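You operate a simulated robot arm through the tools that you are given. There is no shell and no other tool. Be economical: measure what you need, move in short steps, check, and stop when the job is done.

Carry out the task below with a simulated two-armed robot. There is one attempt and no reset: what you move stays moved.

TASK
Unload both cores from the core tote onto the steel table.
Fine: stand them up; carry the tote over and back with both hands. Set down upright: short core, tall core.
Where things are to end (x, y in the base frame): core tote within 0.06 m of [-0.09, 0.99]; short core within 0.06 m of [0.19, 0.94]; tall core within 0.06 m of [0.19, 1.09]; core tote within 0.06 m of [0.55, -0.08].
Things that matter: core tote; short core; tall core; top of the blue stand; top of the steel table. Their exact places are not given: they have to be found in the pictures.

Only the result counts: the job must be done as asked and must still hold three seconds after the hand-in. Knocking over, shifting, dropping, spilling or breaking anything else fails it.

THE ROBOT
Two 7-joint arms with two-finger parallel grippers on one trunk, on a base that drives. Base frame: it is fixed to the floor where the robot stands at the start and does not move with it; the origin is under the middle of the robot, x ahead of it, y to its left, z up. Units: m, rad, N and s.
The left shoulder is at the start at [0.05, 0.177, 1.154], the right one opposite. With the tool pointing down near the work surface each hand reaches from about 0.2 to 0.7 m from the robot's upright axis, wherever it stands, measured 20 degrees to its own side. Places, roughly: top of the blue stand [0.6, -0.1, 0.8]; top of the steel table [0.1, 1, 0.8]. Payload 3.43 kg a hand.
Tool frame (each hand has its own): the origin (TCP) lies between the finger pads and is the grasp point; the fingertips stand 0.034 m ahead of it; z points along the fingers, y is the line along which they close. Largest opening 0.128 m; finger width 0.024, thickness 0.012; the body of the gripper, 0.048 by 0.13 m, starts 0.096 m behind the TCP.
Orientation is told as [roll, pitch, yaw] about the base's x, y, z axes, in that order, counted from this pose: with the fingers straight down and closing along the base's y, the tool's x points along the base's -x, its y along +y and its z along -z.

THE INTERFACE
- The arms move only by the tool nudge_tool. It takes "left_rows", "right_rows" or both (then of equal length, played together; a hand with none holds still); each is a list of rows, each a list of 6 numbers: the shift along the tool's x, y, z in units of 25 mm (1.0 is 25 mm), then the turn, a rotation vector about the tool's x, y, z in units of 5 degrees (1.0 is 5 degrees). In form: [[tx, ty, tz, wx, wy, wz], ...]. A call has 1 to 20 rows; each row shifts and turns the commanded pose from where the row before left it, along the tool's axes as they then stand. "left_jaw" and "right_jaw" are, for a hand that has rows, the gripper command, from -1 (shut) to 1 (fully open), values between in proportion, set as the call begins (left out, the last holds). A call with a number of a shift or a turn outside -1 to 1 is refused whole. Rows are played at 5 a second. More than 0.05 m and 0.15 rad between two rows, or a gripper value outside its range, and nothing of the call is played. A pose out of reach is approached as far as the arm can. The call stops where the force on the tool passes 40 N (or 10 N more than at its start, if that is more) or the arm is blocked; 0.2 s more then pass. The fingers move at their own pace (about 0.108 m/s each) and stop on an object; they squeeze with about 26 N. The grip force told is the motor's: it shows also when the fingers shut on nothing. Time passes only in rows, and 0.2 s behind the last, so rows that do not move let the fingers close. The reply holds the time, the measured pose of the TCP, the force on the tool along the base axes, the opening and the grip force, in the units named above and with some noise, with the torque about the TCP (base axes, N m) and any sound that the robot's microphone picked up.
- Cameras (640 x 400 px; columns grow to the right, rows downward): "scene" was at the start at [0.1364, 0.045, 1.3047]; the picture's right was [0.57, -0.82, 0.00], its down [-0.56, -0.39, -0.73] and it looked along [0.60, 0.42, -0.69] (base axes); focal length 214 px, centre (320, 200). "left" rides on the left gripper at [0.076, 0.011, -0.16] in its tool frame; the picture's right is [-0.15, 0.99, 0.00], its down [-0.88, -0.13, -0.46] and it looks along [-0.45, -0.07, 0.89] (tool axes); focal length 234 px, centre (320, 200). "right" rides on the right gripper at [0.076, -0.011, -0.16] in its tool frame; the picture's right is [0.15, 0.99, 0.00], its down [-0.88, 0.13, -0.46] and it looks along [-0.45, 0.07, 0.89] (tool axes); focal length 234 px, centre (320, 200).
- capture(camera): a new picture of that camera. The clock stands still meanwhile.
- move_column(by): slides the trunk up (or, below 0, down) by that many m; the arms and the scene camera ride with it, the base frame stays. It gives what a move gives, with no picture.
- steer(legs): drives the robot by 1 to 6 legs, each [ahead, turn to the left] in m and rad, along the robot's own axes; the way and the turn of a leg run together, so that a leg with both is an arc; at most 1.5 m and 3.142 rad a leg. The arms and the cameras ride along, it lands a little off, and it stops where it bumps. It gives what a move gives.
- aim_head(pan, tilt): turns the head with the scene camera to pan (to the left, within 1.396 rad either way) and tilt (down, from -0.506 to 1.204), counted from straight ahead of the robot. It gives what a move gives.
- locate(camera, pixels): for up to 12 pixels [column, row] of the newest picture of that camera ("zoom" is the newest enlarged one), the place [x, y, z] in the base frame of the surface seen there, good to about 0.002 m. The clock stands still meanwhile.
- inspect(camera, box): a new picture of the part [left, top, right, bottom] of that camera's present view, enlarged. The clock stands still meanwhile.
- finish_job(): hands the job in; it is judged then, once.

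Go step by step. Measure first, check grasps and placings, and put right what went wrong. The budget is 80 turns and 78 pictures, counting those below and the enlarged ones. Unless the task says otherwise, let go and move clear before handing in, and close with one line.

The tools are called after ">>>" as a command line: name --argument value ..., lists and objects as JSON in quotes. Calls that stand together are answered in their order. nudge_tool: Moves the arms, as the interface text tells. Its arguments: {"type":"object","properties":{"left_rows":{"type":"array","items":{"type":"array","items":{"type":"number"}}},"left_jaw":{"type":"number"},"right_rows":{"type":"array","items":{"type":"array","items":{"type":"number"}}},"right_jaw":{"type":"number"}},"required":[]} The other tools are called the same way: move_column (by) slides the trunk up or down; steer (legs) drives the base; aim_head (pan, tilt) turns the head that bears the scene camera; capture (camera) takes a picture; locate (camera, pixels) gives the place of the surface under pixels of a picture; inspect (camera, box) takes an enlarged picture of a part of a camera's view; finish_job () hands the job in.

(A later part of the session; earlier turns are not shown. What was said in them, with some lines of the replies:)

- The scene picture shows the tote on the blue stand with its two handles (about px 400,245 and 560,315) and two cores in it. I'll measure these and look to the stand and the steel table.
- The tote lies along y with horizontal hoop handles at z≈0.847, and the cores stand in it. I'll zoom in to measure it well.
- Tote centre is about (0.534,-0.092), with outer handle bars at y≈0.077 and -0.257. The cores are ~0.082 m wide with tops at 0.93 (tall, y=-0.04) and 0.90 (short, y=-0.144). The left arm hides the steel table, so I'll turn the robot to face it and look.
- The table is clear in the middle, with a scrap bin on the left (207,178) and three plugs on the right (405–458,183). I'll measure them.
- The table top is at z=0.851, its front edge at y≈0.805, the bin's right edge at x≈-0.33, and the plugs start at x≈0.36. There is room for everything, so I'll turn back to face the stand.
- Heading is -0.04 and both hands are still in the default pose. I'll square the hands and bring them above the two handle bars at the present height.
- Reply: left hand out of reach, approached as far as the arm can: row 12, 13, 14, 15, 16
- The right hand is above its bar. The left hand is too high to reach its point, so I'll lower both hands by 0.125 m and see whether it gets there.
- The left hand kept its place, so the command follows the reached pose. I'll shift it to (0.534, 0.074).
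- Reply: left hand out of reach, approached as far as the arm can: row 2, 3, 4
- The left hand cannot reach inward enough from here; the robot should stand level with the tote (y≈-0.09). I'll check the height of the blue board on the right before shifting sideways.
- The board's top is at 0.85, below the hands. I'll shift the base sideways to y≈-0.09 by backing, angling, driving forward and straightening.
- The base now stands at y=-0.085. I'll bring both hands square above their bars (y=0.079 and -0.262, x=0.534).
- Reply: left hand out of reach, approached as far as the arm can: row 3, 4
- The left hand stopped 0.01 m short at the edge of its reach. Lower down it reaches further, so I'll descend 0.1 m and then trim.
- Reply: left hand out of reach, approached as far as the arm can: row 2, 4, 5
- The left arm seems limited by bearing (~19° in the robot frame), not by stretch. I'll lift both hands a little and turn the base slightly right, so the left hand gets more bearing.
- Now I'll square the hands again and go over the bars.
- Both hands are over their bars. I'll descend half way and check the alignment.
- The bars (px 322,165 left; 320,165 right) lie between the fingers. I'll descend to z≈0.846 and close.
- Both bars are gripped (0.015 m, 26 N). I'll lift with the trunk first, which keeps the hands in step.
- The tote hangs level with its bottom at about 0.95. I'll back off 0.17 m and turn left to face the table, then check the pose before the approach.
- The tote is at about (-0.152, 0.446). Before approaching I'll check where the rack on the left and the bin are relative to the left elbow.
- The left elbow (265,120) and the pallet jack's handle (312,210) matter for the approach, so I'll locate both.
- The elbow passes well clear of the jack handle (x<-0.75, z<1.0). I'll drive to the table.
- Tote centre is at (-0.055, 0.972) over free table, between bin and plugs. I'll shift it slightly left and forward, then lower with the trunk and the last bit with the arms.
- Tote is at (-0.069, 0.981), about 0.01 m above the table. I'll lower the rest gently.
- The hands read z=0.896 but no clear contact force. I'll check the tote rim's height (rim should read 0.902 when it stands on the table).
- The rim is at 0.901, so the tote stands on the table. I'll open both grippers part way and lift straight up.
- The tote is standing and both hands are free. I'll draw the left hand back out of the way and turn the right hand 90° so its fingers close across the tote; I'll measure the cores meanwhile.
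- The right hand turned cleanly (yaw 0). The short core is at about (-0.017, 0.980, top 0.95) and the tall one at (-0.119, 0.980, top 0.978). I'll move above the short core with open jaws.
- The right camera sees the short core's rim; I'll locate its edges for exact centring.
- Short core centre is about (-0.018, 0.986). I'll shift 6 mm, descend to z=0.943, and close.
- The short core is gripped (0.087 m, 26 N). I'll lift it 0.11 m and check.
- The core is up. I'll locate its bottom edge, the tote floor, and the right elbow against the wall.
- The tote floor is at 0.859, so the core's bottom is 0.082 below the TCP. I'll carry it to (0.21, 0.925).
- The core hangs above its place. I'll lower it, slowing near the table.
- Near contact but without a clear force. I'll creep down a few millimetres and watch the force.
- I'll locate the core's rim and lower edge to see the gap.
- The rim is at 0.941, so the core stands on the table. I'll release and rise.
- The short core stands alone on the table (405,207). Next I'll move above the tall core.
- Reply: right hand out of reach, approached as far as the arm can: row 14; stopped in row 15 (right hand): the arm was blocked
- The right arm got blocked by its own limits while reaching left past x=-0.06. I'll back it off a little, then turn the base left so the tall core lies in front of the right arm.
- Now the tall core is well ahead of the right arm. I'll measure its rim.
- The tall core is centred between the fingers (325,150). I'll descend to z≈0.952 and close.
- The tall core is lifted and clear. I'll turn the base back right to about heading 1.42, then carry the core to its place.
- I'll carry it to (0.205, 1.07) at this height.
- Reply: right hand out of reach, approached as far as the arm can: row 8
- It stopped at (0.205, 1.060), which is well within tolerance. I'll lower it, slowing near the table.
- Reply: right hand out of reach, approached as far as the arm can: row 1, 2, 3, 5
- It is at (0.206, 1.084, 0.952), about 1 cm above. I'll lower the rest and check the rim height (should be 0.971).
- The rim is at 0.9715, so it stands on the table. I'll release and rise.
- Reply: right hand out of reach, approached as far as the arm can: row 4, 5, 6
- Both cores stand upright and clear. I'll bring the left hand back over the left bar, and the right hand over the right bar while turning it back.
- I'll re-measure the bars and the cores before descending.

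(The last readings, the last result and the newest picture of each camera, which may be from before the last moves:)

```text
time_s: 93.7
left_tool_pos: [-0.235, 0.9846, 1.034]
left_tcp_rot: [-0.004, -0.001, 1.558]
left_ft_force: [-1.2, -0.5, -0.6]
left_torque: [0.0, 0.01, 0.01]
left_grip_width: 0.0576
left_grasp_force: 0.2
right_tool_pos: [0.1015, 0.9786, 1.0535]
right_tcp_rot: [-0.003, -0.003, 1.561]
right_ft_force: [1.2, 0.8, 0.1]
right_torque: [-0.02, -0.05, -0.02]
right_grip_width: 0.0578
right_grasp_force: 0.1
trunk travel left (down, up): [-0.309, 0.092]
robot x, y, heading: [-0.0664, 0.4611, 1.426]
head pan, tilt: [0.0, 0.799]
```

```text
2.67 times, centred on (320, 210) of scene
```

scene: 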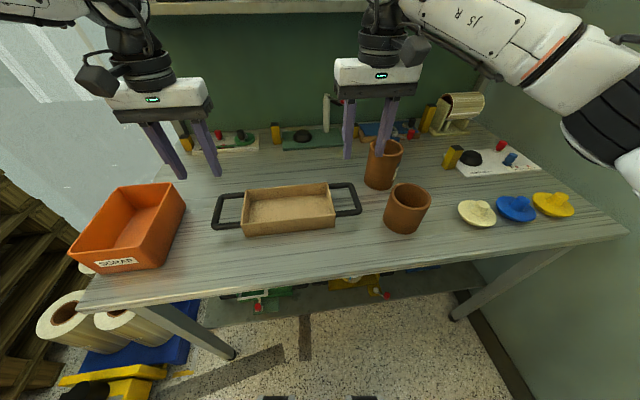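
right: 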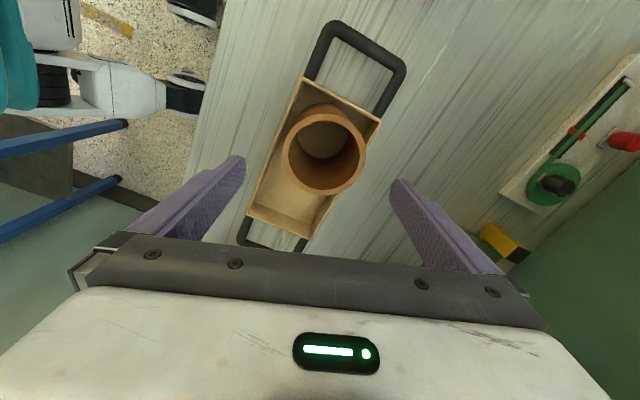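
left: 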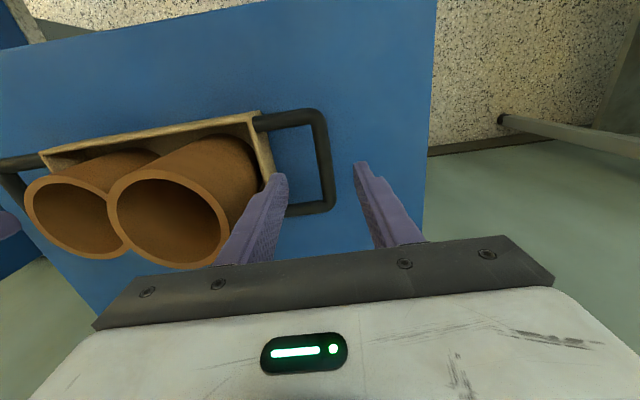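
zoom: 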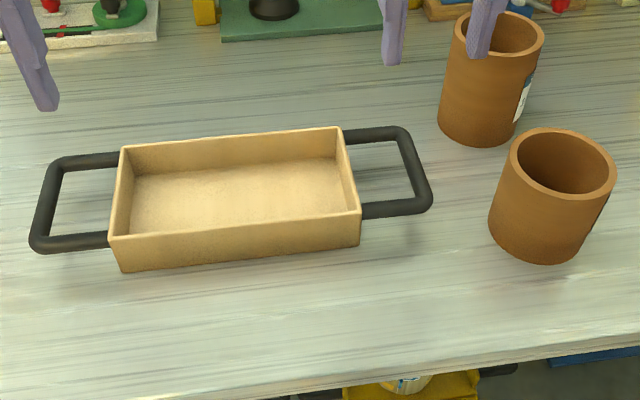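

The tote is unmoved (bars at x≈-0.238 and 0.099). The right outer finger will clear the cores by about 2.5 cm, so I'll descend and grip.

>>> nudge_tool --left_rows '[[0, 0.12, 0.789, 0, 0, 0], [0, 0, 0.789, 0, 0, 0], [0, 0, 0.789, 0, 0, 0], [0, 0, 0.789, 0, 0, 0], [0, 0, 0.789, 0, 0, 0], [0, 0, 0.789, 0, 0, 0], [0, 0, 0.789, 0, 0, 0], [0, 0, 0, 0, 0, 0]]' --right_rows '[[0, 0.06, 0.9, 0, 0, 0], [0, 0, 0.9, 0, 0, 0], [0, 0, 0.9, 0, 0, 0], [0, 0, 0.9, 0, 0, 0], [0, 0, 0.9, 0, 0, 0], [0, 0, 0.9, 0, 0, 0], [0, 0, 0.9, 0, 0, 0], [0, 0, 0, 0, 0, 0]]'

>>> nudge_tool --left_rows '[[0, 0, 0, 0, 0, 0], [0, 0, 0, 0, 0, 0], [0, 0, 0, 0, 0, 0], [0, 0, 0, 0, 0, 0]]' --right_rows '[[0, 0, 0, 0, 0, 0], [0, 0, 0, 0, 0, 0], [0, 0, 0, 0, 0, 0], [0, 0, 0, 0, 0, 0]]' --left_jaw -1 --right_jaw -1

>>> capture --camera "scene"

```text
time_s: 95.5
left_tool_pos: [-0.2407, 0.984, 0.8957]
left_tcp_rot: [-0.004, -0.004, 1.559]
left_ft_force: [-0.2, -0.6, -0.3]
left_torque: [-0.01, -0.01, 0.0]
left_grip_width: 0.0577
left_grasp_force: 0.0
right_tool_pos: [0.0993, 0.982, 0.8986]
right_tcp_rot: [-0.003, -0.003, 1.559]
right_ft_force: [0.4, 0.6, -0.1]
right_torque: [-0.03, -0.03, -0.01]
right_grip_width: 0.0577
right_grasp_force: 0.1
trunk travel left (down, up): [-0.309, 0.092]
robot x, y, heading: [-0.0646, 0.4611, 1.43]
head pan, tilt: [0.0, 0.799]
```

```text
time_s: 96.5
left_tool_pos: [-0.241, 0.9857, 0.895]
left_tcp_rot: [-0.004, -0.003, 1.559]
left_ft_force: [-1.0, 1.6, 0.8]
left_torque: [0.04, 0.0, 0.23]
left_grip_width: 0.0153
left_grasp_force: 26.0
right_tool_pos: [0.0993, 0.9814, 0.8988]
right_tcp_rot: [-0.003, -0.001, 1.558]
right_ft_force: [0.9, -1.7, 0.5]
right_torque: [-0.01, -0.03, 0.2]
right_grip_width: 0.0152
right_grasp_force: 27.1
trunk travel left (down, up): [-0.309, 0.092]
robot x, y, heading: [-0.0642, 0.4617, 1.429]
head pan, tilt: [0.0, 0.799]
```

```text
32 pictures are left
```

scene: 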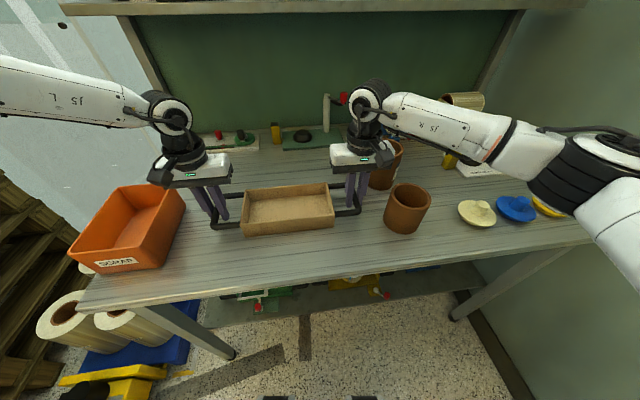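

Both bars are gripped. I'll lift with the trunk, then with the arms.

>>> move_column --by 0.09

>>> nudge_tool --left_rows '[[0, 0, -0.5, 0, 0, 0], [0, 0, -0.5, 0, 0, 0], [0, 0, -0.5, 0, 0, 0], [0, 0, -0.5, 0, 0, 0]]' --right_rows '[[0, 0, -0.5, 0, 0, 0], [0, 0, -0.5, 0, 0, 0], [0, 0, -0.5, 0, 0, 0], [0, 0, -0.5, 0, 0, 0]]'

>>> capture --camera "scene"

```text
time_s: 97.8
left_tool_pos: [-0.2403, 0.9853, 0.986]
left_tcp_rot: [-0.004, -0.003, 1.559]
left_ft_force: [-1.2, 1.0, -1.1]
left_torque: [0.02, 0.05, 0.22]
left_grip_width: 0.0151
left_grasp_force: 26.1
right_tool_pos: [0.0995, 0.9811, 0.9895]
right_tcp_rot: [-0.003, -0.002, 1.558]
right_ft_force: [2.1, -1.3, -1.8]
right_torque: [-0.07, -0.03, 0.27]
right_grip_width: 0.0151
right_grasp_force: 25.7
trunk travel left (down, up): [-0.399, 0.002]
robot x, y, heading: [-0.0677, 0.4656, 1.43]
head pan, tilt: [0.0, 0.799]
```

```text
time_s: 98.8
left_tool_pos: [-0.2409, 0.9841, 1.0373]
left_tcp_rot: [-0.001, -0.001, 1.561]
left_ft_force: [-8.7, 2.0, -0.7]
left_torque: [-0.11, 0.09, 0.21]
left_grip_width: 0.0152
left_grasp_force: 25.7
right_tool_pos: [0.0989, 0.9796, 1.0382]
right_tcp_rot: [-0.004, -0.001, 1.558]
right_ft_force: [8.6, -2.0, -1.3]
right_torque: [0.1, -0.1, 0.29]
right_grip_width: 0.0152
right_grasp_force: 26.0
trunk travel left (down, up): [-0.399, 0.002]
robot x, y, heading: [-0.063, 0.4605, 1.425]
head pan, tilt: [0.0, 0.799]
```

```text
31 pictures are left
```

scene: 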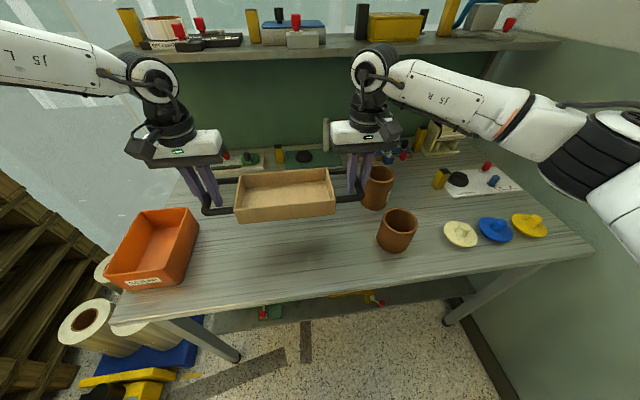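

The tote is lifted and level, with the cores untouched. I'll back off and turn right toward the stand.

>>> steer --legs '[[-0.535, 0], [0, -1.56]]'

>>> capture --camera "scene"

```text
time_s: 105.7
left_tool_pos: [0.3827, 0.0942, 1.0371]
left_tcp_rot: [-0.001, -0.002, -0.028]
left_ft_force: [2.7, 19.0, -0.7]
left_torque: [0.16, -0.02, 0.21]
left_grip_width: 0.0151
left_grasp_force: 25.7
right_tool_pos: [0.3736, -0.2468, 1.0388]
right_tcp_rot: [-0.007, -0.002, -0.032]
right_ft_force: [-1.6, -19.6, -1.2]
right_torque: [-0.15, 0.04, 0.24]
right_grip_width: 0.0152
right_grasp_force: 25.8
trunk travel left (down, up): [-0.399, 0.002]
robot x, y, heading: [-0.1418, -0.0749, -0.161]
head pan, tilt: [0.0, 0.799]
```

```text
30 pictures are left
```

scene: 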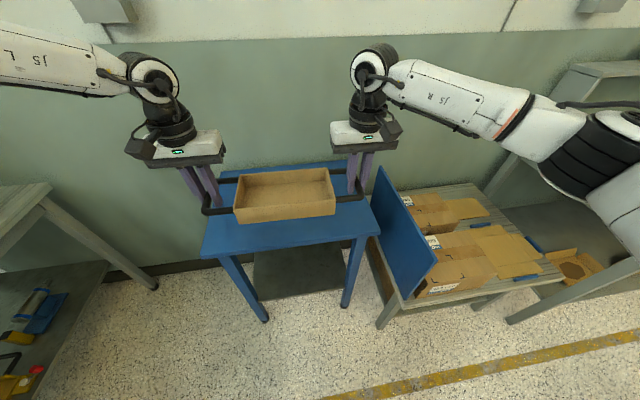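

Tote centre is at (0.378, -0.076). I'll trim the heading and drive forward 0.165 m.

>>> steer --legs '[[0, 0.03], [0.165, 0]]'

>>> capture --camera "scene"

```text
time_s: 107.6
left_tool_pos: [0.5442, 0.0883, 1.0356]
left_tcp_rot: [-0.001, -0.003, 0.002]
left_ft_force: [1.2, 0.9, -0.6]
left_torque: [0.0, -0.05, 0.2]
left_grip_width: 0.015
left_grasp_force: 26.2
right_tool_pos: [0.5439, -0.2522, 1.0389]
right_tcp_rot: [-0.007, 0.0, 0.001]
right_ft_force: [-0.7, -0.7, -1.1]
right_torque: [-0.01, 0.05, 0.22]
right_grip_width: 0.0154
right_grasp_force: 26.1
trunk travel left (down, up): [-0.399, 0.002]
robot x, y, heading: [0.0182, -0.0948, -0.135]
head pan, tilt: [0.0, 0.799]
```

```text
29 pictures are left
```

scene: 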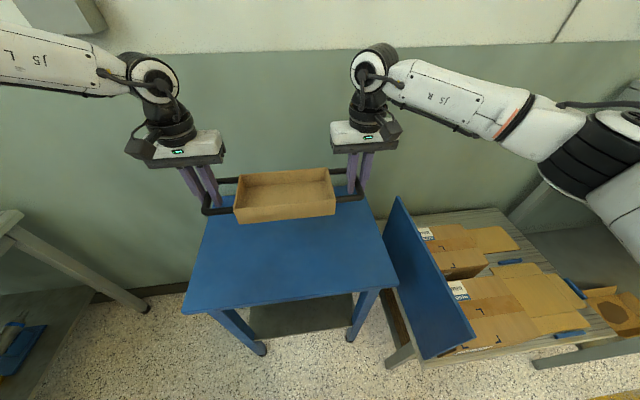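

The tote is above its place (0.544, -0.082). I'll lower it with the trunk by 0.18 m, then creep.

>>> move_column --by -0.18

>>> nudge_tool --left_rows '[[0, 0, 0.12, 0, 0, 0], [0, 0, 0.12, 0, 0, 0], [0, 0, 0.1, 0, 0, 0], [0, 0, 0.06, 0, 0, 0], [0, 0, 0, 0, 0, 0]]' --right_rows '[[0, 0, 0.12, 0, 0, 0], [0, 0, 0.12, 0, 0, 0], [0, 0, 0.1, 0, 0, 0], [0, 0, 0.06, 0, 0, 0], [0, 0, 0, 0, 0, 0]]'

>>> inspect --camera "scene" --box '[180, 130, 420, 280]'

```text
time_s: 109.6
left_tool_pos: [0.5429, 0.0883, 0.8568]
left_tcp_rot: [-0.002, -0.001, 0.002]
left_ft_force: [1.5, 0.2, -0.6]
left_torque: [-0.02, -0.07, 0.16]
left_grip_width: 0.0154
left_grasp_force: 25.8
right_tool_pos: [0.544, -0.2513, 0.8597]
right_tcp_rot: [-0.005, -0.002, 0.001]
right_ft_force: [-1.2, 0.1, -1.7]
right_torque: [-0.02, 0.05, 0.21]
right_grip_width: 0.0148
right_grasp_force: 25.6
trunk travel left (down, up): [-0.219, 0.182]
robot x, y, heading: [0.0208, -0.0939, -0.134]
head pan, tilt: [0.0, 0.799]
```

```text
time_s: 110.8
left_tool_pos: [0.5422, 0.0894, 0.8478]
left_tcp_rot: [-0.001, -0.005, 0.003]
left_ft_force: [2.5, -3.7, -0.7]
left_torque: [-0.05, -0.07, 0.34]
left_grip_width: 0.0151
left_grasp_force: 26.0
right_tool_pos: [0.5436, -0.2517, 0.8488]
right_tcp_rot: [-0.006, -0.002, 0.001]
right_ft_force: [-2.6, 4.3, 0.6]
right_torque: [0.05, 0.02, 0.33]
right_grip_width: 0.0152
right_grasp_force: 26.4
trunk travel left (down, up): [-0.219, 0.182]
robot x, y, heading: [0.0184, -0.0977, -0.131]
head pan, tilt: [0.0, 0.799]
```

```text
2.67 times, centred on (300, 205) of scene
```

zoom: 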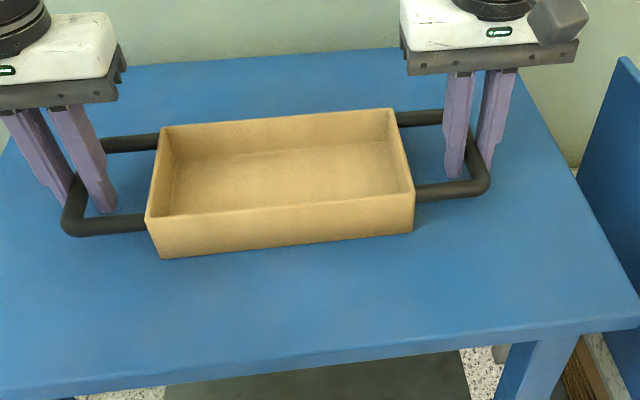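

>>> locate --camera "zoom" --pixels '[[152, 216], [410, 194], [165, 132], [390, 112], [285, 207], [280, 260]]'

>>> nudge_tool --left_rows '[[0, 0, 0.1, 0, 0, 0], [0, 0, 0.04, 0, 0, 0], [0, 0, 0, 0, 0, 0]]' --right_rows '[[0, 0, 0.05, 0, 0, 0], [0, 0, 0.02, 0, 0, 0], [0, 0, 0, 0, 0, 0]]'

```text
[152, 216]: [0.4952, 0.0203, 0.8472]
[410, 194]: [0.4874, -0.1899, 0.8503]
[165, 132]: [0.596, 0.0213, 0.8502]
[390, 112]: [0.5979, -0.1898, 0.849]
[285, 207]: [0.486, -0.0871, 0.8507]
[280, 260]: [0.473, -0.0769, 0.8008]
```

```text
time_s: 111.6
left_tool_pos: [0.5418, 0.0892, 0.847]
left_tcp_rot: [-0.003, -0.007, 0.001]
left_ft_force: [3.4, -3.4, 13.7]
left_torque: [-0.07, 0.64, 0.27]
left_grip_width: 0.0151
left_grasp_force: 25.8
right_tool_pos: [0.543, -0.2512, 0.8483]
right_tcp_rot: [-0.002, -0.006, 0.003]
right_ft_force: [0.9, 6.3, 7.8]
right_torque: [0.08, 0.42, 0.27]
right_grip_width: 0.0155
right_grasp_force: 25.8
trunk travel left (down, up): [-0.219, 0.182]
robot x, y, heading: [0.0219, -0.0948, -0.136]
head pan, tilt: [0.0, 0.799]
```

The rim is at 0.850 and the upward force shows the tote resting on the stand. I'll release and rise clear.

>>> nudge_tool --left_rows '[[0, 0, -0.1, 0, 0, 0], [0, 0, 0, 0, 0, 0], [0, 0, 0, 0, 0, 0]]' --right_rows '[[0, 0, -0.06, 0, 0, 0], [0, 0, 0, 0, 0, 0], [0, 0, 0, 0, 0, 0]]' --left_jaw -0.1 --right_jaw -0.1

>>> nudge_tool --left_rows '[[0, 0, -0.5, 0, 0, 0], [0, 0, -1, 0, 0, 0], [0, 0, -1, 0, 0, 0], [0, 0, -1, 0, 0, 0], [0, 0, -1, 0, 0, 0], [0, 0, 0, 0, 0, 0]]' --right_rows '[[0, 0, -0.5, 0, 0, 0], [0, 0, -1, 0, 0, 0], [0, 0, -1, 0, 0, 0], [0, 0, -1, 0, 0, 0], [0, 0, -1, 0, 0, 0], [0, 0, 0, 0, 0, 0]]'

>>> capture --camera "scene"

>>> aim_head --pan 1.39 --tilt 0.5

>>> capture --camera "scene"

```text
time_s: 112.4
left_tool_pos: [0.5432, 0.0887, 0.8474]
left_tcp_rot: [-0.002, -0.001, 0.001]
left_ft_force: [-0.2, -0.6, 0.1]
left_torque: [0.02, -0.02, -0.02]
left_grip_width: 0.0575
left_grasp_force: 0.1
right_tool_pos: [0.5445, -0.2517, 0.847]
right_tcp_rot: [-0.007, -0.001, -0.002]
right_ft_force: [-0.5, 0.7, -0.8]
right_torque: [0.0, 0.03, -0.02]
right_grip_width: 0.0577
right_grasp_force: 0.1
trunk travel left (down, up): [-0.219, 0.182]
robot x, y, heading: [0.0214, -0.0972, -0.132]
head pan, tilt: [0.0, 0.799]
```

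```text
time_s: 113.8
left_tool_pos: [0.5423, 0.0883, 0.9599]
left_tcp_rot: [-0.001, -0.002, 0.001]
left_ft_force: [0.0, -0.2, -0.3]
left_torque: [-0.02, 0.0, 0.0]
left_grip_width: 0.0574
left_grasp_force: 0.0
right_tool_pos: [0.5441, -0.2501, 0.9631]
right_tcp_rot: [-0.005, -0.003, 0.001]
right_ft_force: [0.6, -0.1, 0.5]
right_torque: [0.01, 0.0, -0.02]
right_grip_width: 0.0577
right_grasp_force: 0.1
trunk travel left (down, up): [-0.219, 0.182]
robot x, y, heading: [0.017, -0.0901, -0.13]
head pan, tilt: [0.0, 0.799]
```

```text
27 pictures are left
```

scene: 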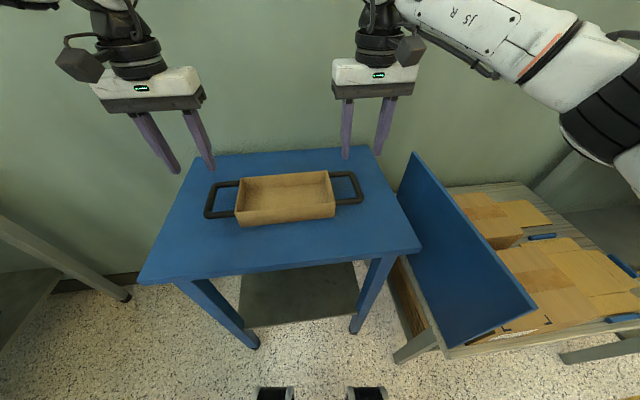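

```text
time_s: 115.3
left_tool_pos: [0.5406, 0.0884, 0.9599]
left_tcp_rot: [-0.003, -0.002, 0.002]
left_ft_force: [-0.4, 0.9, 0.6]
left_torque: [-0.01, -0.01, -0.01]
left_grip_width: 0.0576
left_grasp_force: 0.1
right_tool_pos: [0.544, -0.2517, 0.9627]
right_tcp_rot: [-0.006, -0.003, -0.001]
right_ft_force: [1.0, -0.4, -0.7]
right_torque: [0.0, 0.01, 0.0]
right_grip_width: 0.0577
right_grasp_force: 0.0
trunk travel left (down, up): [-0.219, 0.182]
robot x, y, heading: [0.024, -0.0929, -0.129]
head pan, tilt: [1.389, 0.499]
```

```text
26 pictures are left
```

scene: 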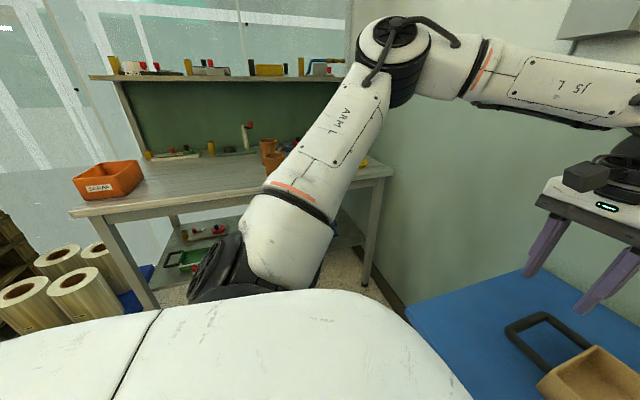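

The tote stands free at about (0.542, -0.083) on the stand, the cores still stand on the table (about 270,150), and both hands are clear. I'm handing in.

>>> finish_job

```text
The job is handed in.
```

The job is handed in; the result of the judging was not shown. Both cores were set upright on the steel table: the short one at about (0.21, 0.925) and the tall one at about (0.206, 1.084). Carried with both hands each way, the tote stood at about (-0.07, 0.98) on the table and is now back on the blue stand at about (0.542, -0.083).
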